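You operate a simulated robot arm through the tools that you are given. There is no shell and no other tool. Be economical: measure what you need, move in short steps, check, and stop when the job is done.

Carry out the task below with a simulated robot arm. There is one attempt and no reset: what you move stays moved.

TASK
Take the vase and leave it in the black bucket. Then take the soap box from the counter and leave it on top of the green can.

It is judged by the outcome, as a careful person would: the job done as asked, and still so three seconds after it is handed in. It fails if anything else is knocked over, pushed out of place, dropped, spilled or broken.

THE ROBOT
A 7-joint arm with a two-finger parallel gripper, fixed in place. Base frame: the origin is at the foot of the arm, x ahead of it, y to its left, z up; the work surface is at about z = 900. Lengths are in mm, angles in degrees, forces in N, time in s.
With the tool pointing down near the work surface it reaches from about 300 to 680 mm from the base axis. Its first joint turns from -66.0 to 66.0 degrees. Payload 1.57 kg.
Tool frame: the origin (TCP) lies between the finger pads and is the grasp point; the fingertips stand 30 mm ahead of it; z points along the fingers, y is the line along which they close. The gripper opens to 110 mm. The fingers are 24 mm wide and 12 mm thick; the gripper's body (48 by 112 mm) begins 78 mm behind the TCP.
Orientation is that of the tool frame in the base frame, as a unit quaternion [x, y, z, w]. With the fingers straight down and closing along the base's y, the tool's x points along the base's -x, its y along +y and its z along -z.

THE INTERFACE
- The arm moves only by the tool jog_arm. Its argument "commands" is a list that holds one entry, the list of rows, each a list of 7 numbers: the shift along the tool's x, y, z in units of 100 mm (1.0 is 100 mm), then the turn, a rotation vector about the tool's x, y, z in units of 60 degrees (1.0 is 60 degrees), then the closure, from 0 (fully open) to 1 (shut). In form: [[[dx, dy, dz, ax, ay, az, jaw], ...]]. A call has 1 to 12 rows; each row is the pose to reach, as a shift and turn from the pose commanded when the call began, along the tool's axes at that moment. A call with a number of a shift or a turn outside -1 to 1 is refused whole. A row lasts 0.2 s, in which the tool goes at most 50 mm and 8.6 degrees; a call with a longer step from one row to the next is refused whole, and so is a gripper value outside its range. A pose out of reach is approached as far as the arm can. The call stops where the force on the tool passes 40 N (or 10 N more than at its start, if that is more) or the arm is blocked; 0.2 s more then pass. The fingers move at their own pace (about 108 mm/s each) and stop on an object; they squeeze with about 27 N. The grip force told is the motor's: it shows also when the fingers shut on nothing. Time passes only in rows, and 0.2 s behind the last, so rows that repeat a pose let the fingers close. It gives the time, the measured TCP pose, the force on the tool (base axes), the opening and the grip force at its end, in the units of the frame above (readings bear some noise).
- Cameras (640 x 400 px; columns grow to the right, rows downward): "scene" is fixed at [142.2, -373.1, 1425.5]; the picture's right is [0.94, -0.35, 0.00], its down [-0.13, -0.34, -0.93] and it looks along [0.33, 0.87, -0.36] (base axes); focal length 325 px, centre (320, 200). "wrist" rides on the gripper at [-36, 0, -80] in the tool frame; the picture's right is [0.00, -1.00, 0.00], its down [0.97, 0.00, -0.24] and it looks along [0.24, 0.00, 0.97] (tool axes); focal length 218 px, centre (320, 200).
- get_image(camera): a new picture of that camera. No time passes.
- measure_at(camera, pixels): there is no depth. For up to 12 entries [column, row, z] of the newest picture of that camera ("zoom" is the newest enlarged one), the place [x, y] in the base frame at which the ray of that pixel passes the height z, good to about 3 mm. No time passes.
- inspect(camera, box): a new picture of the part [left, top, right, bottom] of that camera's present view, enlarged. No time passes.
- hand_in(): hands the job in; it is judged then, once.

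Work in short steps. Measure before you move; look again where a grasp or a placing could have gone wrong, and mend it. You have 80 turns and 34 pictures in all, the two below and enlarged ones among them. Open the gripper and draw the arm clear of the work before you hand the job in, unless the task says otherwise; then end with one line.

The tools are called as name(argument=value, ...) on one line, values as JSON. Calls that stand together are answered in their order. jog_arm: Moves the arm, as the interface text tells. Its arguments: {"type":"object","properties":{"commands":{"type":"array","items":{"type":"array","items":{"type":"array","items":{"type":"number"}}}}},"required":["commands"]} The other tools are called the same way: get_image (camera) takes a picture; measure_at (camera, pixels) gives the place at which the rays of pixels pass given heights; inspect (camera, box) takes an enlarged picture of a part of a camera's view; hand_in () hands the job in.

At the start:

```text
time_s: 0.0
ee_pos: [323.6, 161.6, 1309.4]
tcp_rot: [0.0, 1.0, -0.001, 0.0]
force: [0.0, -0.8, -0.1]
finger_gap: 110.0
grip_force: 0.0
```

scene: 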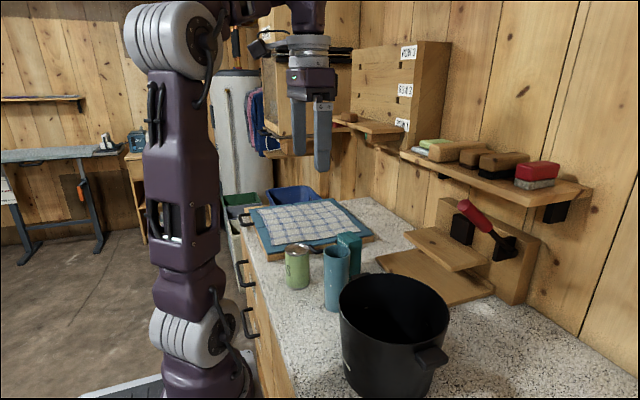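
wrist: 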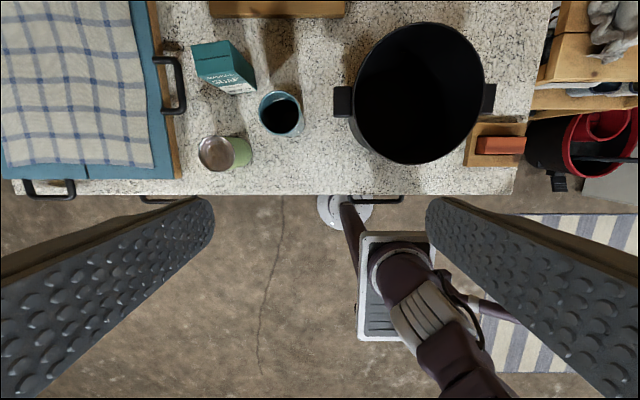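

The wrist view shows the can (225,153), vase (281,113), soap box (222,67) and bucket (418,92). I'll enlarge both views to measure them.

inspect(camera="wrist", box=[150, 0, 550, 250])

inspect(camera="scene", box=[230, 200, 550, 400])

measure_at(camera="scene", pixels=[[335, 311, 900], [297, 288, 900], [391, 395, 900], [349, 235, 1000], [349, 235, 1030], [337, 250, 1000], [337, 250, 1030], [297, 250, 970], [297, 250, 1000]])

measure_at(camera="wrist", pixels=[[281, 114, 1000], [281, 114, 1030], [213, 154, 970], [213, 154, 1000], [208, 65, 1000], [208, 65, 1030], [421, 92, 1030], [421, 92, 1060]])

```text
1.60 times, centred on (350, 125) of wrist
```

zoom: 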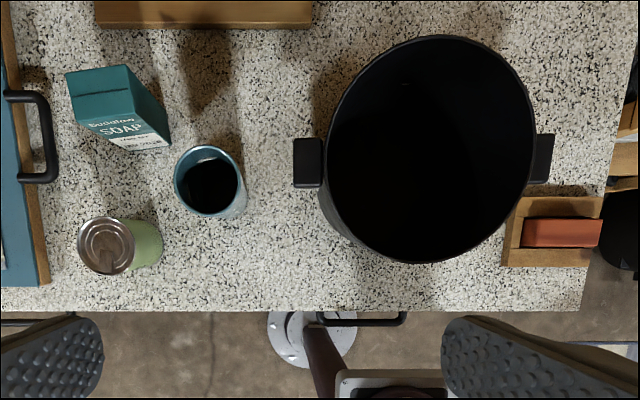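

```text
2.00 times, centred on (390, 300) of scene
```

zoom: 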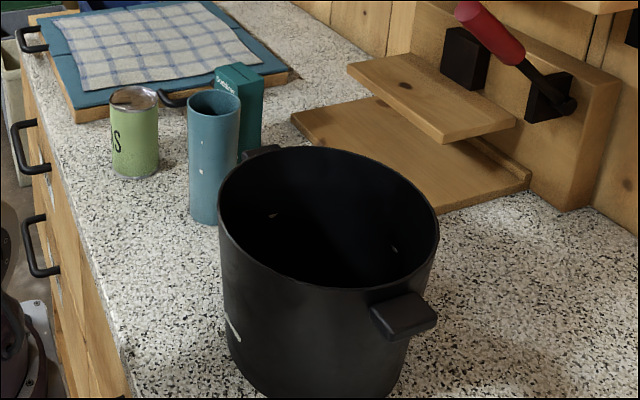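

```text
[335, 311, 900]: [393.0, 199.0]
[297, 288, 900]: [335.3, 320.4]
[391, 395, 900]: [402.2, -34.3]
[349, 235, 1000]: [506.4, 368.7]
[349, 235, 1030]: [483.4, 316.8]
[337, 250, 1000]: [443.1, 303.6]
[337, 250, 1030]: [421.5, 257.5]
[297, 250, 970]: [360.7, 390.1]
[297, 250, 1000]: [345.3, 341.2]
```

```text
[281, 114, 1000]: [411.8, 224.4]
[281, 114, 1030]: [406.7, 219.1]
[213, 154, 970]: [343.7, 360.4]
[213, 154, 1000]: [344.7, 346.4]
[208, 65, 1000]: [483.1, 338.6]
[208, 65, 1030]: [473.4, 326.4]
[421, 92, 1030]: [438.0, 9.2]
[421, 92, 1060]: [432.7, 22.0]
```

inspect(camera="wrist", box=[180, 25, 308, 105])

measure_at(camera="wrist", pixels=[[259, 113, 1055], [303, 113, 1055], [281, 91, 1055], [281, 136, 1055], [355, 92, 1080], [485, 92, 1080], [421, 23, 1080], [410, 164, 1080], [333, 101, 1060], [496, 98, 1060]])

inspect(camera="scene", box=[270, 220, 398, 300])

measure_at(camera="scene", pixels=[[336.5, 252.5, 1050], [336.5, 252.5, 1060], [340, 280, 1070], [448, 315, 1070], [395, 274, 1070], [380, 344, 1070], [448, 315, 1090], [380, 344, 1090], [340, 290, 1090], [395, 274, 1090]])

```text
5.00 times, centred on (244, 65) of wrist
```

zoom: 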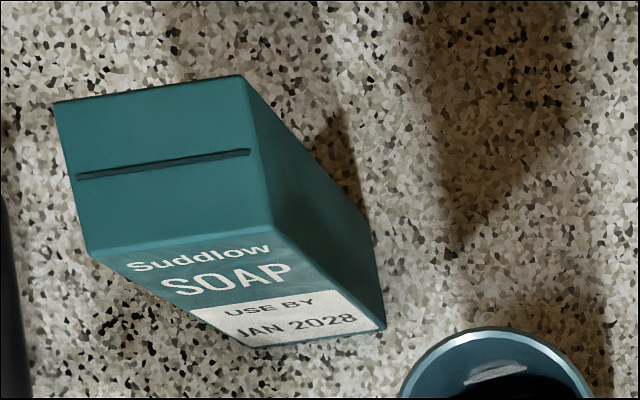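

```text
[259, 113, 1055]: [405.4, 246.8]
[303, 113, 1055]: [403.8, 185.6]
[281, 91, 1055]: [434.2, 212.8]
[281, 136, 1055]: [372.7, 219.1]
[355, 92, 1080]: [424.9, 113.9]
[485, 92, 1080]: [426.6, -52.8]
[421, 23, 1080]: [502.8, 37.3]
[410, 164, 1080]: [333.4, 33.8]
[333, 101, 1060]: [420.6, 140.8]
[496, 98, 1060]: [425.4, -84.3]
```

```text
5.00 times, centred on (334, 260) of scene
```

zoom: 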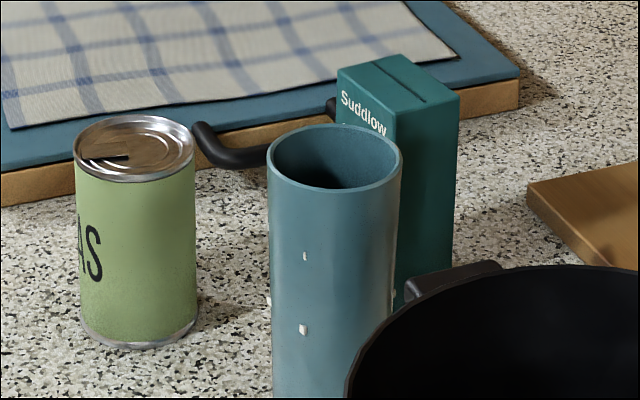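

```text
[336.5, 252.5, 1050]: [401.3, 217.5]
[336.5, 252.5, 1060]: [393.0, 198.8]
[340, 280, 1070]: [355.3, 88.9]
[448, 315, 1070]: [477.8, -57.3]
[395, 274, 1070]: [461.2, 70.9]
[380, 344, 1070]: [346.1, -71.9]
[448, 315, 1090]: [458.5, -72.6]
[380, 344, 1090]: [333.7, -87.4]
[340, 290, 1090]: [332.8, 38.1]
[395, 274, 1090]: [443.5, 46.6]
```

Vase top is near (404,216,1051), about 61 mm wide. The bucket centre is near (419,28), rim about 1062 and 170 mm wide. The can's top is at about (345,344,1000). I'll measure the soap's top corners and move above the vase with the jaw partly closed.

measure_at(camera="wrist", pixels=[[190.6, 45.6, 1040], [229, 40, 1040], [234.4, 70.6, 1040], [197.6, 75, 1040], [213, 58, 1020], [213, 58, 1040], [213, 58, 1060], [229, 94.4, 900], [257, 90.6, 900]])

measure_at(camera="scene", pixels=[[349.5, 236.5, 1020], [349.5, 236.5, 1040], [349.5, 236.5, 1060]])

jog_arm(commands=[[[-0.2, 0.14, 0.25, 0, 0, 0, 0.2], [-0.4, 0.27, 0.5, 0, 0, 0, 0.2], [-0.6, 0.4, 0.75, 0, 0, 0, 0.2], [-0.804, 0.544, 1.0, 0, 0, 0, 0.2], [-0.804, 0.544, 1.0, 0, 0, 0, 0.2]]])

```text
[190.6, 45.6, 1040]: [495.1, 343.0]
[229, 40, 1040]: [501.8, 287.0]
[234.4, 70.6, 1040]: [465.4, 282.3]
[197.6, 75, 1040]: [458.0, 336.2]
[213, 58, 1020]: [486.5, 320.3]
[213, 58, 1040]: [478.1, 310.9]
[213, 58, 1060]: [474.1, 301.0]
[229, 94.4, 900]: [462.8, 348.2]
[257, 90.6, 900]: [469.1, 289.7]
```

```text
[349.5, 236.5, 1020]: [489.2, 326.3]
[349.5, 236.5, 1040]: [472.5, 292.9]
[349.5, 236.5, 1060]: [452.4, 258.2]
```

```text
time_s: 1.2
ee_pos: [402.9, 215.8, 1208.4]
tcp_rot: [0.0, 1.0, 0.0, 0.0]
force: [0.2, -0.7, 0.8]
finger_gap: 88.2
grip_force: 0.0
```

The TCP is above the vase. I'll check its centring in the wrist view before going down.

get_image(camera="wrist")

measure_at(camera="wrist", pixels=[[320, 146, 1051]])

```text
27 pictures are left
```

wrist: 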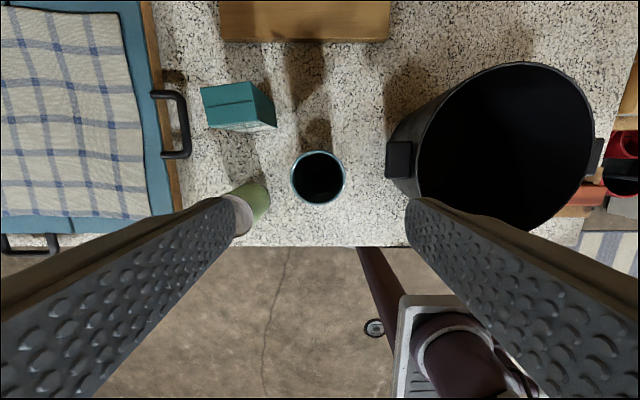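

```text
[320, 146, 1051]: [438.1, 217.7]
```

measure_at(camera="wrist", pixels=[[318.5, 178, 1051], [291, 178, 1051], [346, 178, 1051], [318, 151, 1051], [318, 205, 1051], [386, 160, 1051], [519, 147, 1062], [417, 150, 1062], [596, 140, 1062], [525, 61, 1062]])

```text
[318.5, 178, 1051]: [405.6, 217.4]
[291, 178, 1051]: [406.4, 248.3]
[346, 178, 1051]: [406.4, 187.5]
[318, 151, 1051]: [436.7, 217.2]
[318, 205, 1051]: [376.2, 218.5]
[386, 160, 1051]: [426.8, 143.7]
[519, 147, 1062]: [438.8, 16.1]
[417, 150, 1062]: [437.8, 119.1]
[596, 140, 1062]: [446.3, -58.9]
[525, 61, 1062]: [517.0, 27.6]
```

Vase centre is (406,218), so I'll go straight down in two calls.

jog_arm(commands=[[[-0.02, 0.02, 0.4, 0, 0, 0, 0.2], [-0.02, 0.02, 0.8, 0, 0, 0, 0.2], [-0.02, 0.02, 1.0, 0, 0, 0, 0.2]]])

jog_arm(commands=[[[0, 0, 0.25, 0, 0, 0, 0.2], [0, 0, 0.5, 0, 0, 0, 0.2], [0, 0, 0.75, 0, 0, 0, 0.2], [0, 0, 0.94, 0, 0, 0, 0.2], [0, 0, 0.94, 0, 0, 0, 0.2]]])

jog_arm(commands=[[[0, 0, 0, 0, 0, 0, 0.5], [0, 0, 0, 0, 0, 0, 0.6], [0, 0, 0, 0, 0, 0, 0.7], [0, 0, 0, 0, 0, 0, 0.7]]])

```text
time_s: 2.0
ee_pos: [404.1, 218.4, 1106.8]
tcp_rot: [0.001, 1.0, 0.0, 0.0]
force: [-0.1, 0.0, 0.1]
finger_gap: 87.9
grip_force: 0.1
```

```text
time_s: 3.2
ee_pos: [406.3, 216.8, 1013.9]
tcp_rot: [-0.001, 1.0, 0.0, 0.0]
force: [-0.5, -0.4, -0.2]
finger_gap: 88.0
grip_force: 0.1
```

```text
time_s: 4.2
ee_pos: [405.5, 217.6, 1015.3]
tcp_rot: [-0.001, 1.0, 0.0, 0.0]
force: [-0.5, 1.6, 1.9]
finger_gap: 59.5
grip_force: 26.7
```

Gripped at 59.5 mm with 26.7 N. Now I'll lift 200 mm.

jog_arm(commands=[[[0, 0, -0.1, 0, 0, 0, 0.7], [0, 0, -0.3, 0, 0, 0, 0.7], [0, 0, -0.55, 0, 0, 0, 0.7], [0, 0, -0.8, 0, 0, 0, 0.7], [0, 0, -1.0, 0, 0, 0, 0.7]]])

jog_arm(commands=[[[0, 0, -0.25, 0, 0, 0, 0.7], [0, 0, -0.5, 0, 0, 0, 0.7], [0, 0, -0.75, 0, 0, 0, 0.7], [0, 0, -1.0, 0, 0, 0, 0.7], [0, 0, -1.0, 0, 0, 0, 0.7]]])

get_image(camera="scene")

get_image(camera="wrist")

```text
time_s: 5.4
ee_pos: [405.2, 216.8, 1116.6]
tcp_rot: [0.0, 1.0, 0.001, -0.001]
force: [-0.3, -0.4, -3.1]
finger_gap: 59.9
grip_force: 27.1
```

```text
time_s: 6.6
ee_pos: [406.4, 220.3, 1217.6]
tcp_rot: [0.0, 1.0, 0.0, 0.0]
force: [0.6, -0.7, -2.0]
finger_gap: 59.5
grip_force: 27.0
```

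```text
26 pictures are left
```

scene: 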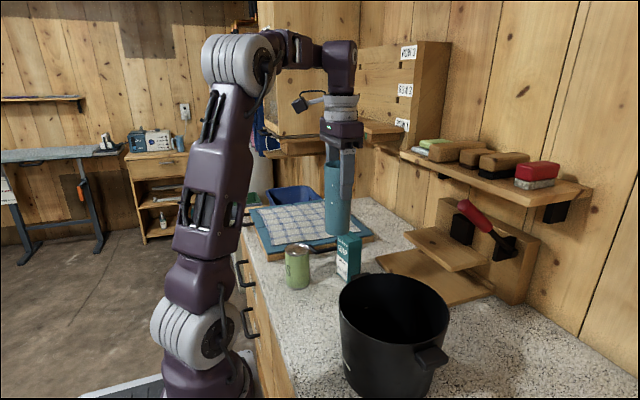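

```text
25 pictures are left
```

wrist: 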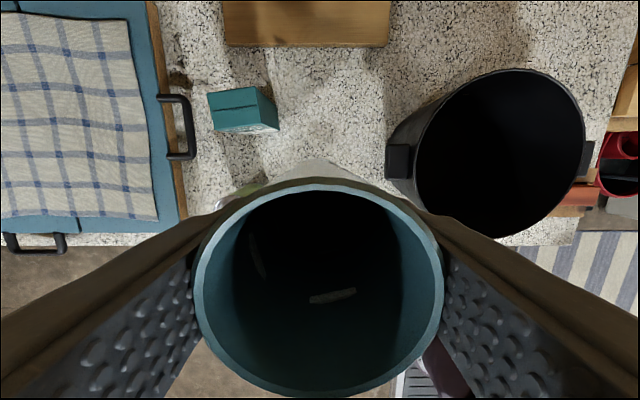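

The vase is held upright. I'll measure the bucket rim (columns 415–586, rows 69–239).

measure_at(camera="wrist", pixels=[[415, 165, 1062], [586, 140, 1062], [515, 69, 1062], [490, 239, 1062], [240, 98, 1025]])

measure_at(camera="scene", pixels=[[394, 309, 1055], [394, 309, 1062], [394, 309, 1070], [340, 300, 1062], [448, 320, 1062]])

```text
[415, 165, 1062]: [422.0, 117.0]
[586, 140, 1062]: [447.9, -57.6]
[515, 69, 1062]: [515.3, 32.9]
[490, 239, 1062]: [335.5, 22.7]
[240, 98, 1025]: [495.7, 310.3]
```

```text
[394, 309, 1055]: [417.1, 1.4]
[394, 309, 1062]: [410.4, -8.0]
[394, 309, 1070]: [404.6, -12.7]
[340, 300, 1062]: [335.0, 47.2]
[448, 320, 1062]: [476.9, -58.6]
```

The bucket centre is (425,29). I'll carry the vase over in two halves at this height.

jog_arm(commands=[[[-0.04, -0.2, 0, 0, 0, 0, 0.7], [-0.08, -0.5, 0, 0, 0, 0, 0.7], [-0.12, -0.75, 0, 0, 0, 0, 0.7], [-0.16, -0.94, 0, 0, 0, 0, 0.7], [-0.18, -0.94, 0, 0, 0, 0, 0.7]]])

jog_arm(commands=[[[0, -0.2, 0, 0, 0, 0, 0.7], [0, -0.5, 0, 0, 0, 0, 0.7], [0, -0.75, 0, 0, 0, 0, 0.7], [0, -0.94, 0, 0, 0, 0, 0.7], [0, -0.94, 0, 0, 0, 0, 0.7]]])

get_image(camera="wrist")

get_image(camera="scene")

```text
time_s: 7.8
ee_pos: [422.6, 123.7, 1215.0]
tcp_rot: [0.0, 1.0, 0.0, 0.0]
force: [1.0, 0.8, -2.4]
finger_gap: 59.2
grip_force: 26.4
```

```text
time_s: 9.0
ee_pos: [421.3, 29.4, 1215.4]
tcp_rot: [0.0, 1.0, 0.001, 0.0]
force: [0.1, 0.3, -1.9]
finger_gap: 59.5
grip_force: 27.0
```

```text
24 pictures are left
```

wrist: 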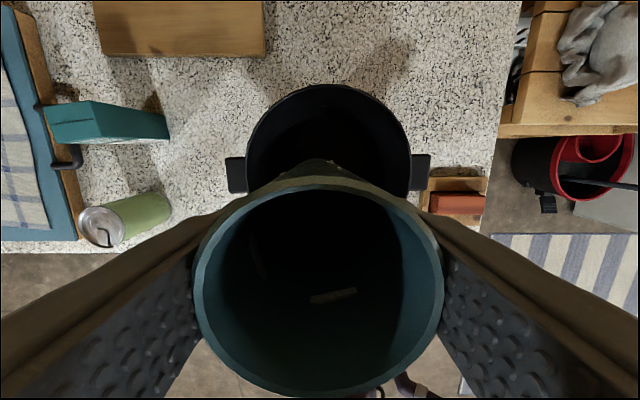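

```text
23 pictures are left
```

scene: 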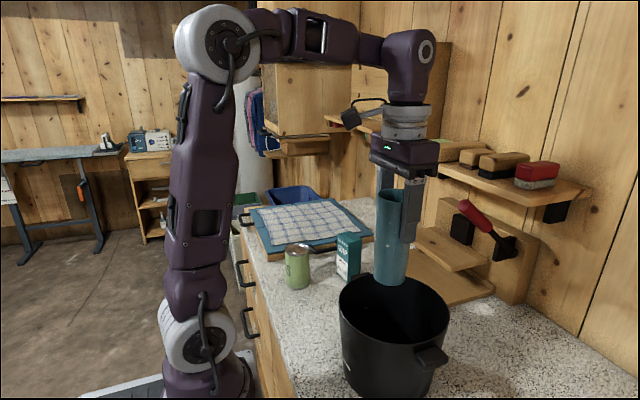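

measure_at(camera="wrist", pixels=[[328, 84, 1040], [328, 84, 1060], [246, 158, 1040], [411, 158, 1040], [246, 158, 1060], [411, 158, 1060]])

```text
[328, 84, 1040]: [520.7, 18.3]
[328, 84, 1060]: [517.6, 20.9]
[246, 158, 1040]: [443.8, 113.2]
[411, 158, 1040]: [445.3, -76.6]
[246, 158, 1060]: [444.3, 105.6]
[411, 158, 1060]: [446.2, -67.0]
```

The bucket centre is nearer (427,19) from overhead. I'll shift by 4 and 9 mm, then lower it.

jog_arm(commands=[[[-0.05, -0.09, 0, 0, 0, 0, 0.7], [-0.05, -0.09, 0.25, 0, 0, 0, 0.7], [-0.05, -0.09, 0.5, 0, 0, 0, 0.7], [-0.05, -0.09, 0.75, 0, 0, 0, 0.7], [-0.05, -0.09, 0.95, 0, 0, 0, 0.7], [-0.05, -0.09, 0.95, 0, 0, 0, 0.7]]])

get_image(camera="scene")

get_image(camera="wrist")

```text
time_s: 10.4
ee_pos: [427.1, 19.1, 1119.0]
tcp_rot: [0.0, 1.0, -0.001, -0.001]
force: [-1.2, 0.6, -1.9]
finger_gap: 59.5
grip_force: 27.2
```

```text
22 pictures are left
```

scene: 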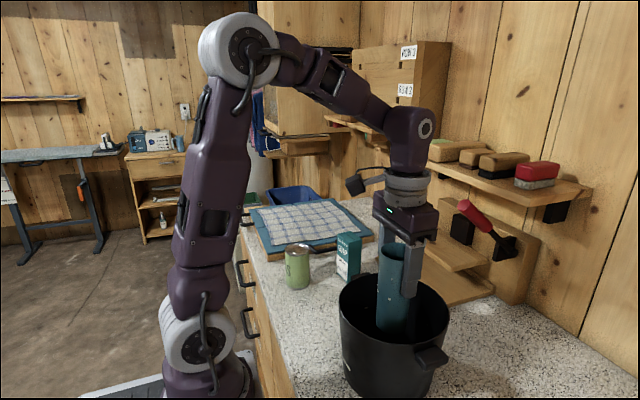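

```text
21 pictures are left
```

wrist: 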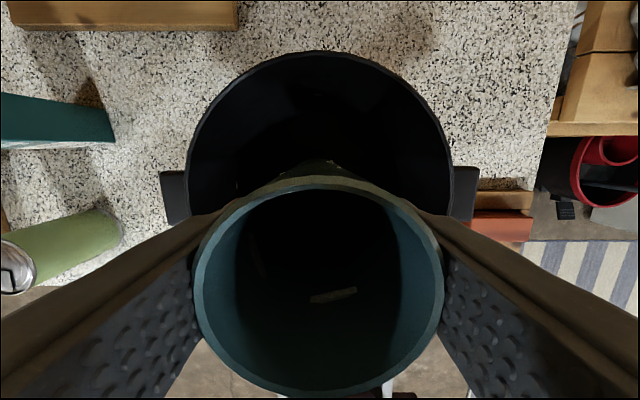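

The vase is centred in the rim (columns 188–453). I'll lower most of the way, then creep to contact.

jog_arm(commands=[[[0, 0, 0.2, 0, 0, 0, 0.7], [0, 0, 0.4, 0, 0, 0, 0.7], [0, 0, 0.6, 0, 0, 0, 0.7], [0, 0, 0.8, 0, 0, 0, 0.7], [0, 0, 0.85, 0, 0, 0, 0.7], [0, 0, 0.85, 0, 0, 0, 0.7]]])

jog_arm(commands=[[[0, 0, 0.02, 0, 0, 0, 0.7], [0, 0, 0.04, 0, 0, 0, 0.7], [0, 0, 0.06, 0, 0, 0, 0.7], [0, 0, 0.08, 0, 0, 0, 0.7]]])

```text
time_s: 11.8
ee_pos: [429.6, 20.0, 1033.0]
tcp_rot: [-0.001, 1.0, 0.0, -0.001]
force: [0.0, -0.1, -1.9]
finger_gap: 59.3
grip_force: 27.0
```

```text
time_s: 12.8
ee_pos: [427.5, 20.6, 1026.8]
tcp_rot: [0.0, 1.0, 0.0, 0.0]
force: [-0.4, 0.5, -1.8]
finger_gap: 59.4
grip_force: 26.7
```

No contact yet (force −1.8 N). I'll keep creeping down.

jog_arm(commands=[[[0, 0, 0.02, 0, 0, 0, 0.7], [0, 0, 0.04, 0, 0, 0, 0.7], [0, 0, 0.05, 0, 0, 0, 0.7]]])

jog_arm(commands=[[[0, 0, 0.01, 0, 0, 0, 0.7], [0, 0, 0.02, 0, 0, 0, 0.7]]])

```text
time_s: 13.6
ee_pos: [429.0, 20.8, 1021.8]
tcp_rot: [0.0, 1.0, 0.001, 0.001]
force: [-0.3, 0.2, -2.6]
finger_gap: 59.5
grip_force: 26.7
```

```text
time_s: 14.2
ee_pos: [428.0, 20.0, 1020.5]
tcp_rot: [0.001, 1.0, 0.0, 0.001]
force: [-3.1, 3.6, 14.9]
finger_gap: 59.0
grip_force: 27.4
```

Contact (force +15 N). I'll open to 88 mm and withdraw straight up.

jog_arm(commands=[[[0, 0, -0.01, 0, 0, 0, 0.35], [0, 0, -0.01, 0, 0, 0, 0.2], [0, 0, -0.01, 0, 0, 0, 0.2]]])

jog_arm(commands=[[[0, 0, -0.1, 0, 0, 0, 0.2], [0, 0, -0.3, 0, 0, 0, 0.2], [0, 0, -0.6, 0, 0, 0, 0.2], [0, 0, -1.0, 0, 0, 0, 0.2]]])

jog_arm(commands=[[[0, 0, -0.4, 0, 0, 0, 0.2], [0, 0, -0.8, 0, 0, 0, 0.2], [0, 0, -1.0, 0, 0, 0, 0.2], [0, 0, -1.0, 0, 0, 0, 0.2]]])

get_image(camera="wrist")

get_image(camera="scene")

```text
time_s: 15.0
ee_pos: [428.0, 20.4, 1019.8]
tcp_rot: [0.0, 1.0, 0.0, 0.0]
force: [-0.9, -0.3, -0.1]
finger_gap: 88.1
grip_force: 0.1
```

```text
time_s: 16.0
ee_pos: [427.8, 19.1, 1124.6]
tcp_rot: [0.0, 1.0, 0.0, 0.0]
force: [0.8, 1.0, 0.0]
finger_gap: 87.7
grip_force: 0.2
```

```text
time_s: 17.0
ee_pos: [427.3, 22.6, 1225.3]
tcp_rot: [-0.001, 1.0, 0.0, 0.0]
force: [-0.1, -0.2, 0.6]
finger_gap: 88.3
grip_force: 0.0
```

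```text
20 pictures are left
```

wrist: 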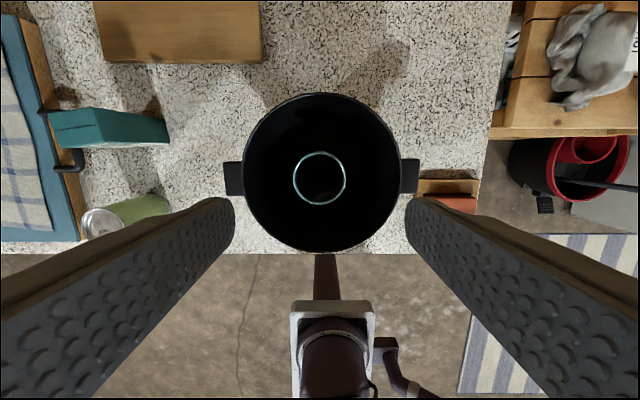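

```text
19 pictures are left
```

scene: 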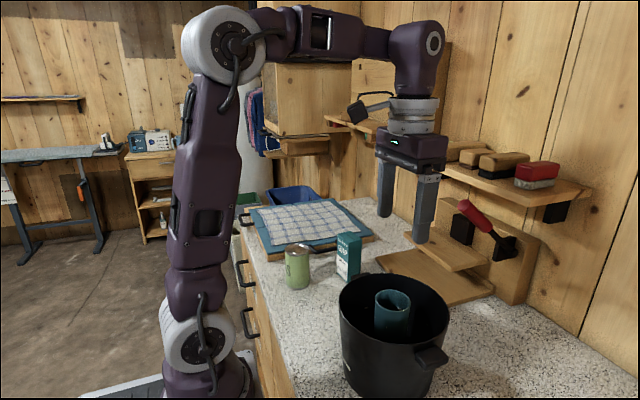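

The vase stands in the bucket. I'll move toward a point above the soap box, near (485,318), at this height.

jog_arm(commands=[[[0, 0.3, 0, 0, 0, 0, 0.2], [0, 0.6, 0, 0, 0, 0, 0.2], [-0.1, 0.98, 0, 0, 0, 0, 0.2]]])

jog_arm(commands=[[[-0.1, 0.3, 0, 0, 0, 0, 0.2], [-0.2, 0.6, 0, 0, 0, 0, 0.2], [-0.3, 0.98, 0, 0, 0, 0, 0.2]]])

jog_arm(commands=[[[-0.1, 0.3, 0, 0, 0, 0, 0.2], [-0.15, 0.6, 0, 0, 0, 0, 0.2], [-0.17, 0.98, 0, 0, 0, 0, 0.2], [-0.17, 0.98, 0, 0, 0, 0, 0.2]]])

get_image(camera="wrist")

inspect(camera="scene", box=[270, 210, 398, 290])

```text
time_s: 17.8
ee_pos: [436.2, 115.4, 1221.0]
tcp_rot: [0.001, 1.0, 0.0, 0.0]
force: [0.7, 0.6, 0.2]
finger_gap: 88.2
grip_force: 0.2
```

```text
time_s: 18.6
ee_pos: [468.9, 213.0, 1220.9]
tcp_rot: [0.0, 1.0, 0.0, 0.001]
force: [-0.7, 0.1, -0.4]
finger_gap: 87.9
grip_force: 0.1
```

```text
time_s: 19.6
ee_pos: [483.6, 293.6, 1222.8]
tcp_rot: [0.0, 1.0, -0.001, 0.0]
force: [-0.2, 0.4, 0.4]
finger_gap: 88.0
grip_force: 0.0
out of reach, approached as far as the arm can: row 3, 4
```

```text
18 pictures are left
```

wrist: 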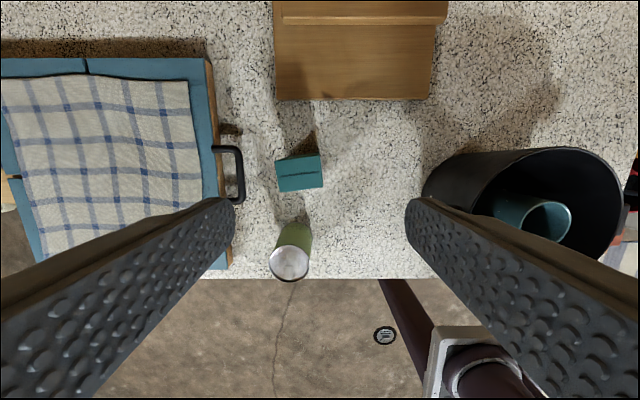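

```text
5.00 times, centred on (334, 250) of scene
```

zoom: 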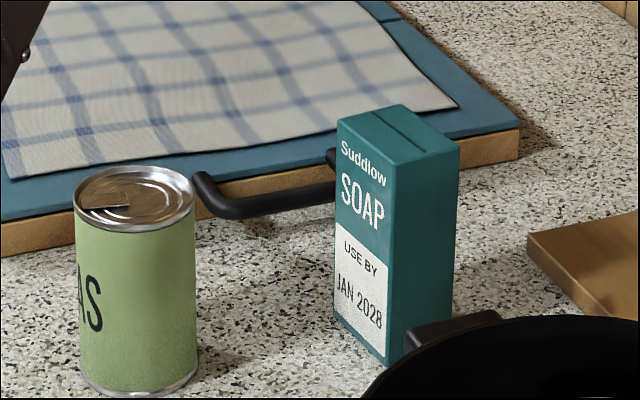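

inspect(camera="wrist", box=[220, 140, 380, 290])

```text
2.67 times, centred on (300, 215) of wrist
```

zoom: 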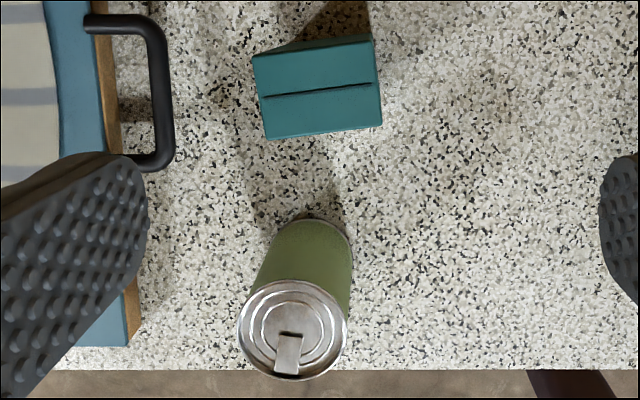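

measure_at(camera="zoom", pixels=[[252, 55, 1025], [371, 42, 1025], [382, 125, 1025], [266, 139, 1025], [292, 330, 1000], [237, 325, 1000], [347, 330, 1000], [295, 279, 1000], [290, 380, 1000], [165, 30, 930], [175, 140, 930]])

measure_at(camera="scene", pixels=[[337.4, 234, 1025], [349, 230.8, 1025], [362, 239.6, 1025], [348.4, 242.8, 1025], [296.6, 249, 1000], [296.6, 249, 1010]])

```text
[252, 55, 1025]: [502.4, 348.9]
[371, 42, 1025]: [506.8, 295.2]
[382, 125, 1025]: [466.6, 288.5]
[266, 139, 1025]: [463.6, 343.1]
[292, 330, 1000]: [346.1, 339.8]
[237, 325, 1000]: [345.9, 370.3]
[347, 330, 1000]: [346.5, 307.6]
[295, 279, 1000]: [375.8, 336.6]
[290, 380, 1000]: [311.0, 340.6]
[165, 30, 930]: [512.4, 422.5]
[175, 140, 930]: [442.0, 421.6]
```

```text
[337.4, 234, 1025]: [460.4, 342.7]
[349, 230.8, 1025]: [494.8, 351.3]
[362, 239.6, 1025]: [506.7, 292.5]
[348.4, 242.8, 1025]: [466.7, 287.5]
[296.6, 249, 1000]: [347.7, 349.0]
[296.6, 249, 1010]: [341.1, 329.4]
```

Soap top centre is (484,319,1025), yawed about 7°, and the can's top is (346,340,~1003). I'll go down 70 mm first, since reach improves lower, then correct from the readings.

jog_arm(commands=[[[0, 0, 0.3, 0, 0, -0.05, 0.2], [0, 0, 0.6, 0, 0, -0.117, 0.2], [0, 0, 0.7, 0, 0, -0.117, 0.2], [0, 0, 0.7, 0, 0, -0.117, 0.2]]])

```text
time_s: 20.6
ee_pos: [484.5, 294.7, 1150.6]
tcp_rot: [-0.061, 0.998, 0.0, 0.0]
force: [0.3, -0.5, -0.7]
finger_gap: 88.1
grip_force: 0.0
```

Yaw is right. I'll shift +24 mm in y and go down to 1090 (tips 1060, clear of the box), then check.

jog_arm(commands=[[[-0.01, 0.1, 0.3, 0, 0, 0, 0.2], [-0.025, 0.242, 0.6, 0, 0, 0, 0.2], [-0.025, 0.242, 0.6, 0, 0, 0, 0.2]]])

get_image(camera="wrist")

```text
time_s: 21.4
ee_pos: [485.1, 321.0, 1090.8]
tcp_rot: [-0.061, 0.998, 0.0, 0.0]
force: [-0.4, 0.1, 0.2]
finger_gap: 87.9
grip_force: 0.1
```

```text
15 pictures are left
```

wrist: 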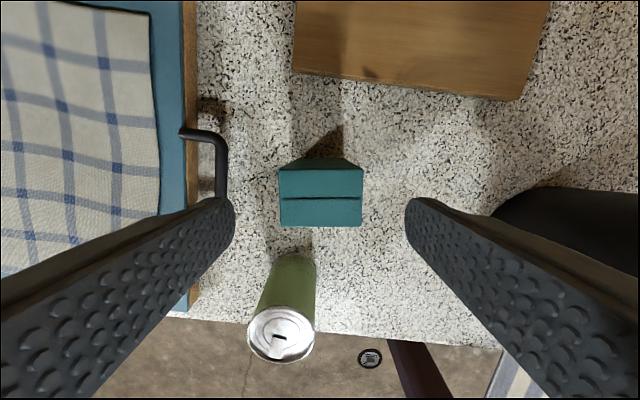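

measure_at(camera="wrist", pixels=[[320.5, 198, 1025], [279, 198, 1025], [363, 198, 1025], [320, 167, 1025], [320, 227, 1025], [282, 334, 1003], [248, 332, 1003], [315, 332, 1003], [284, 304, 1003], [280, 363, 1003]])

```text
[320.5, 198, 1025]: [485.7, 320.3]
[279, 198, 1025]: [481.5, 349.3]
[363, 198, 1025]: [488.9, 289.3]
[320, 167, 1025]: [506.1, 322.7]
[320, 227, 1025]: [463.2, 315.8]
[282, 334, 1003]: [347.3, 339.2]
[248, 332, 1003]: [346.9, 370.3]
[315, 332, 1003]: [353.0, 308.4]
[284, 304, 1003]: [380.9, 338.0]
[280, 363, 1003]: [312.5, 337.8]
```

Centred on the box at (485,320). I'll go down 100 mm and grip.

jog_arm(commands=[[[0, 0, 0.2, 0, 0, 0, 0.2], [0, 0, 0.4, 0, 0, 0, 0.2], [0, 0, 0.6, 0, 0, 0, 0.2], [0, 0, 0.8, 0, 0, 0, 0.2], [0, 0, 1.0, 0, 0, 0, 0.2], [0, 0, 1.0, 0, 0, 0, 0.2]]])

jog_arm(commands=[[[0, 0, 0, 0, 0, 0, 0.4], [0, 0, 0, 0, 0, 0, 0.55], [0, 0, 0, 0, 0, 0, 0.7], [0, 0, 0, 0, 0, 0, 0.7]]])

```text
time_s: 22.8
ee_pos: [485.4, 318.3, 990.7]
tcp_rot: [-0.062, 0.998, 0.0, 0.0]
force: [-0.1, -0.2, 0.3]
finger_gap: 87.9
grip_force: 0.0
```

```text
time_s: 23.8
ee_pos: [485.7, 319.3, 991.9]
tcp_rot: [-0.061, 0.998, 0.0, 0.001]
force: [0.2, 0.5, 0.8]
finger_gap: 57.8
grip_force: 27.3
```

Gripped at 57.8 mm. I'll lift 140 mm.

jog_arm(commands=[[[0, 0, -0.1, 0, 0, 0, 0.7], [0, 0, -0.3, 0, 0, 0, 0.7], [0, 0, -0.55, 0, 0, 0, 0.7], [0, 0, -0.8, 0, 0, 0, 0.7], [0, 0, -1.0, 0, 0, 0, 0.7]]])

jog_arm(commands=[[[0, 0, -0.2, 0, 0, 0, 0.7], [0, 0, -0.4, 0, 0, 0, 0.7], [0, 0, -0.4, 0, 0, 0, 0.7]]])

```text
time_s: 25.0
ee_pos: [486.2, 319.3, 1091.0]
tcp_rot: [-0.061, 0.998, 0.0, 0.0]
force: [0.0, -0.6, -2.8]
finger_gap: 57.8
grip_force: 26.9
```

```text
time_s: 25.8
ee_pos: [485.5, 320.1, 1129.8]
tcp_rot: [-0.061, 0.998, 0.0, -0.001]
force: [0.4, 0.0, -2.3]
finger_gap: 57.6
grip_force: 27.1
```

The box is held and clear (bottom at about 1039). I'll carry it partway toward the can and look.

jog_arm(commands=[[[0.2, 0.05, 0, 0, 0, 0, 0.7], [0.45, 0.12, 0, 0, 0, 0, 0.7], [0.7, 0.2, 0, 0, 0, 0, 0.7], [0.9, 0.24, 0, 0, 0, 0, 0.7], [0.9, 0.24, 0, 0, 0, 0, 0.7]]])

inspect(camera="scene", box=[230, 150, 390, 300])

```text
time_s: 27.0
ee_pos: [392.8, 331.7, 1128.4]
tcp_rot: [-0.06, 0.998, 0.0, 0.0]
force: [0.5, 0.2, -1.8]
finger_gap: 57.6
grip_force: 26.8
```

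```text
2.67 times, centred on (310, 225) of scene
```

zoom: 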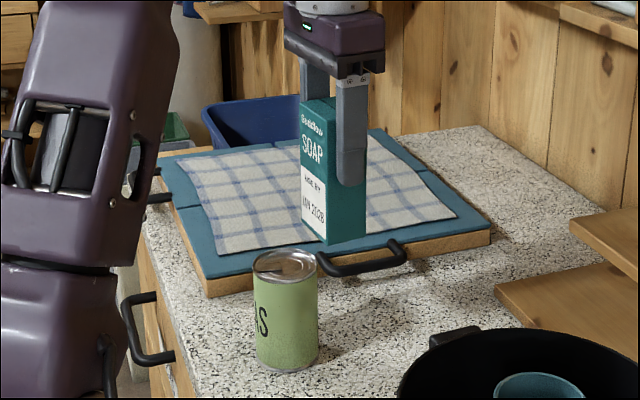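

Clear of the can. Now the remaining shift, to (347,339).

jog_arm(commands=[[[0.2, 0.06, 0, 0, 0, 0, 0.7], [0.44, 0.125, 0, 0, 0, 0, 0.7], [0.44, 0.125, 0, 0, 0, 0, 0.7]]])

inspect(camera="scene", box=[230, 170, 390, 300])

get_image(camera="wrist")

```text
time_s: 27.8
ee_pos: [345.5, 339.6, 1130.1]
tcp_rot: [-0.061, 0.998, 0.0, 0.0]
force: [-0.2, 0.2, -2.5]
finger_gap: 57.9
grip_force: 27.1
```

```text
3.08 times, centred on (310, 235) of scene
```

zoom: 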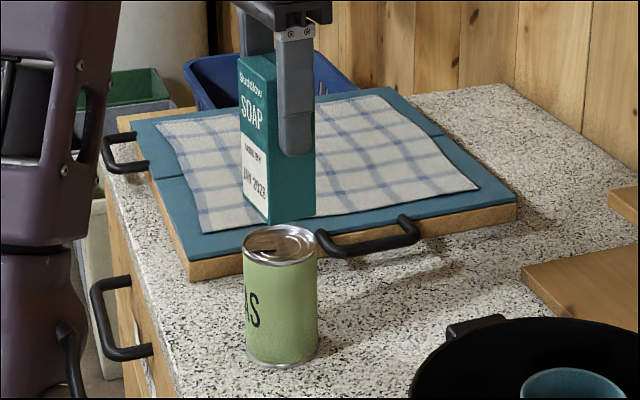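

```text
12 pictures are left
```

wrist: 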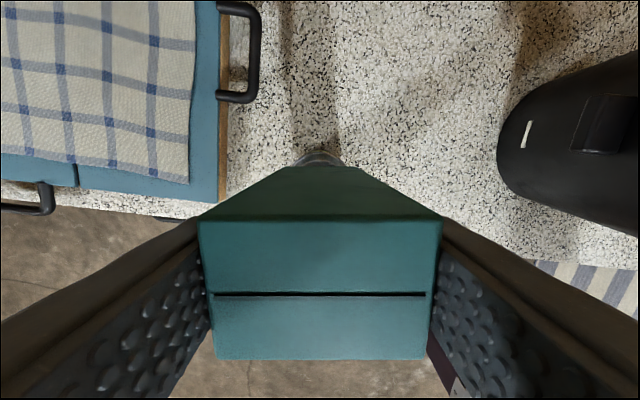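

measure_at(camera="scene", pixels=[[309, 235, 1039]])

measure_at(camera="zoom", pixels=[[242, 201, 1039], [268, 223, 1039], [316, 215, 1039], [280, 244, 1003]])

```text
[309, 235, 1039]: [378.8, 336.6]
```

```text
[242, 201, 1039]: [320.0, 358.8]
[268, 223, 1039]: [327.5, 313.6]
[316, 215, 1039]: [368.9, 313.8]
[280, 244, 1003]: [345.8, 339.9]
```

Box bottom centre is about (345,337) against the can at (346,340), so they line up. I'll go down 26 mm, then creep to contact.

jog_arm(commands=[[[-0.01, 0.01, 0.1, 0, 0, 0, 0.7], [-0.01, 0.01, 0.2, 0, 0, 0, 0.7], [-0.01, 0.01, 0.26, 0, 0, 0, 0.7], [-0.01, 0.01, 0.26, 0, 0, 0, 0.7]]])

jog_arm(commands=[[[0, 0, 0.015, 0, 0, 0, 0.7], [0, 0, 0.03, 0, 0, 0, 0.7], [0, 0, 0.04, 0, 0, 0, 0.7]]])

inspect(camera="scene", box=[260, 210, 340, 300])

```text
time_s: 28.8
ee_pos: [347.8, 338.8, 1102.8]
tcp_rot: [-0.061, 0.998, 0.0, 0.0]
force: [-0.4, -0.2, -2.0]
finger_gap: 57.9
grip_force: 27.9
```

```text
time_s: 29.6
ee_pos: [347.7, 339.2, 1099.6]
tcp_rot: [-0.061, 0.998, -0.001, 0.0]
force: [0.6, 0.2, -1.8]
finger_gap: 57.7
grip_force: 27.3
```

```text
4.44 times, centred on (300, 255) of scene
```

zoom: 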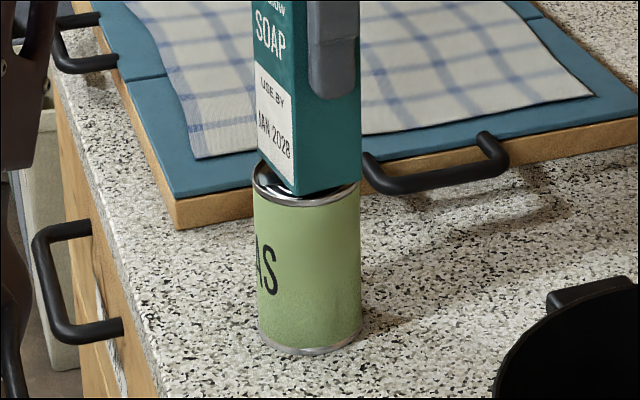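

Nearly touching and well centred, with no contact force yet. I'll creep on in 1 mm steps.

jog_arm(commands=[[[0, 0, 0.01, 0, 0, 0, 0.7], [0, 0, 0.02, 0, 0, 0, 0.7]]])

jog_arm(commands=[[[0, 0, 0.01, 0, 0, 0, 0.7]]])

```text
time_s: 30.2
ee_pos: [347.5, 339.1, 1097.7]
tcp_rot: [-0.062, 0.998, -0.001, 0.001]
force: [-0.2, 0.8, -2.5]
finger_gap: 57.6
grip_force: 27.0
```

```text
time_s: 30.6
ee_pos: [348.4, 339.4, 1096.6]
tcp_rot: [-0.061, 0.998, 0.001, 0.0]
force: [-1.3, -1.2, -1.1]
finger_gap: 57.6
grip_force: 26.8
```

jog_arm(commands=[[[0, 0, 0.01, 0, 0, 0, 0.7]]])

```text
time_s: 31.0
ee_pos: [348.3, 338.4, 1096.9]
tcp_rot: [-0.061, 0.998, 0.0, 0.001]
force: [0.4, -0.4, 7.2]
finger_gap: 57.5
grip_force: 27.0
```

Contact (+7 N, so about 10 N on the can). I'll release here.

jog_arm(commands=[[[0, 0, -0.005, 0, 0, 0, 0.42], [0, 0, -0.005, 0, 0, 0, 0.3], [0, 0, -0.005, 0, 0, 0, 0.2], [0, 0, -0.005, 0, 0, 0, 0.2]]])

inspect(camera="scene", box=[250, 180, 350, 300])

```text
time_s: 32.0
ee_pos: [348.1, 338.8, 1097.4]
tcp_rot: [-0.061, 0.998, 0.0, 0.0]
force: [-0.6, 0.0, 0.1]
finger_gap: 87.9
grip_force: 0.1
```

```text
3.33 times, centred on (300, 240) of scene
```

zoom: 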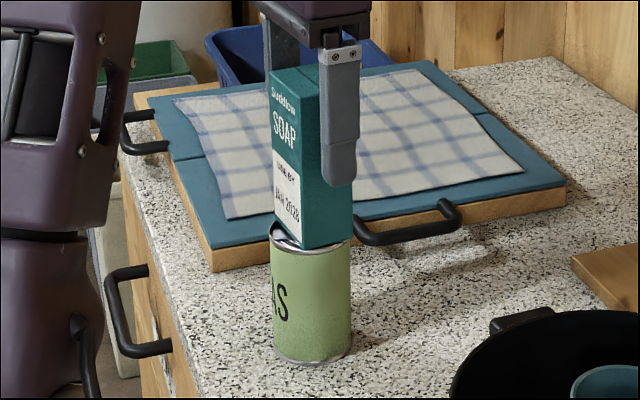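

The box stands on the can. I'll withdraw straight up.

jog_arm(commands=[[[0, 0, -0.1, 0, 0, 0, 0.2], [0, 0, -0.3, 0, 0, 0, 0.2], [0, 0, -0.6, 0, 0, 0, 0.2], [0, 0, -1.0, 0, 0, 0, 0.2], [0, 0, -1.0, 0, 0, 0, 0.2]]])

jog_arm(commands=[[[0, 0, -0.3, 0, 0, 0, 0.2], [0, 0, -0.6, 0, 0, 0, 0.2], [0, -0.3, -0.8, 0, 0, 0, 0.2], [0, -0.7, -0.8, 0, 0, 0, 0.2], [0, -1.0, -0.8, 0, 0, 0, 0.2], [0, -1.0, -0.8, 0, 0, 0, 0.2], [0, -1.0, -0.8, 0, 0, 0, 0.2]]])

get_image(camera="scene")

get_image(camera="wrist")

```text
time_s: 33.2
ee_pos: [347.2, 341.0, 1195.4]
tcp_rot: [-0.061, 0.998, 0.0, 0.001]
force: [0.6, 0.3, -0.2]
finger_gap: 87.8
grip_force: 0.1
```

```text
time_s: 34.8
ee_pos: [357.1, 240.2, 1280.3]
tcp_rot: [-0.061, 0.998, 0.0, 0.0]
force: [0.1, -0.4, -0.2]
finger_gap: 88.3
grip_force: 0.0
```

```text
9 pictures are left
```

scene: 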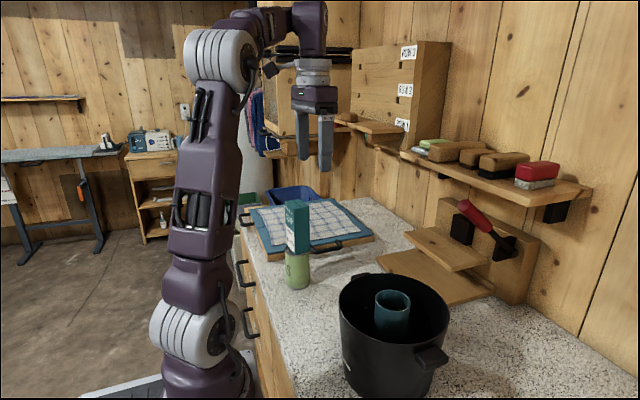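

```text
8 pictures are left
```

wrist: 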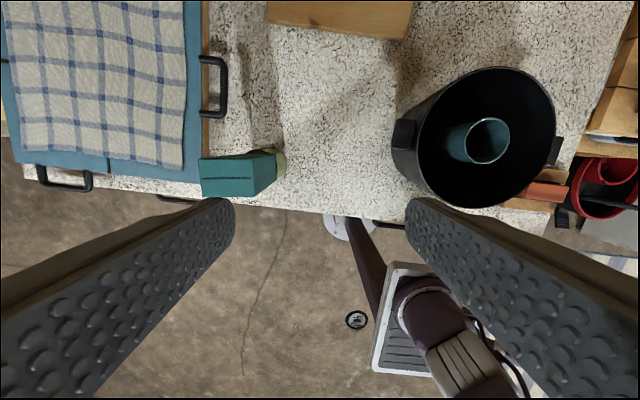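

The box stands on the can, the vase stands in the bucket, and the arm is clear. I'll open the gripper fully and hand the job in.

jog_arm(commands=[[[0, 0, 0, 0, 0, 0, 0], [0, 0, 0, 0, 0, 0, 0]]])

hand_in()

```text
time_s: 35.4
ee_pos: [357.4, 240.6, 1279.4]
tcp_rot: [-0.061, 0.998, 0.0, 0.0]
force: [-0.1, 0.9, -0.2]
finger_gap: 109.8
grip_force: 0.1
```

```text
The job is handed in.
```

The vase is standing in the black bucket and the soap box is on top of the green can; the last pictures showed nothing else disturbed, and the job is handed in.
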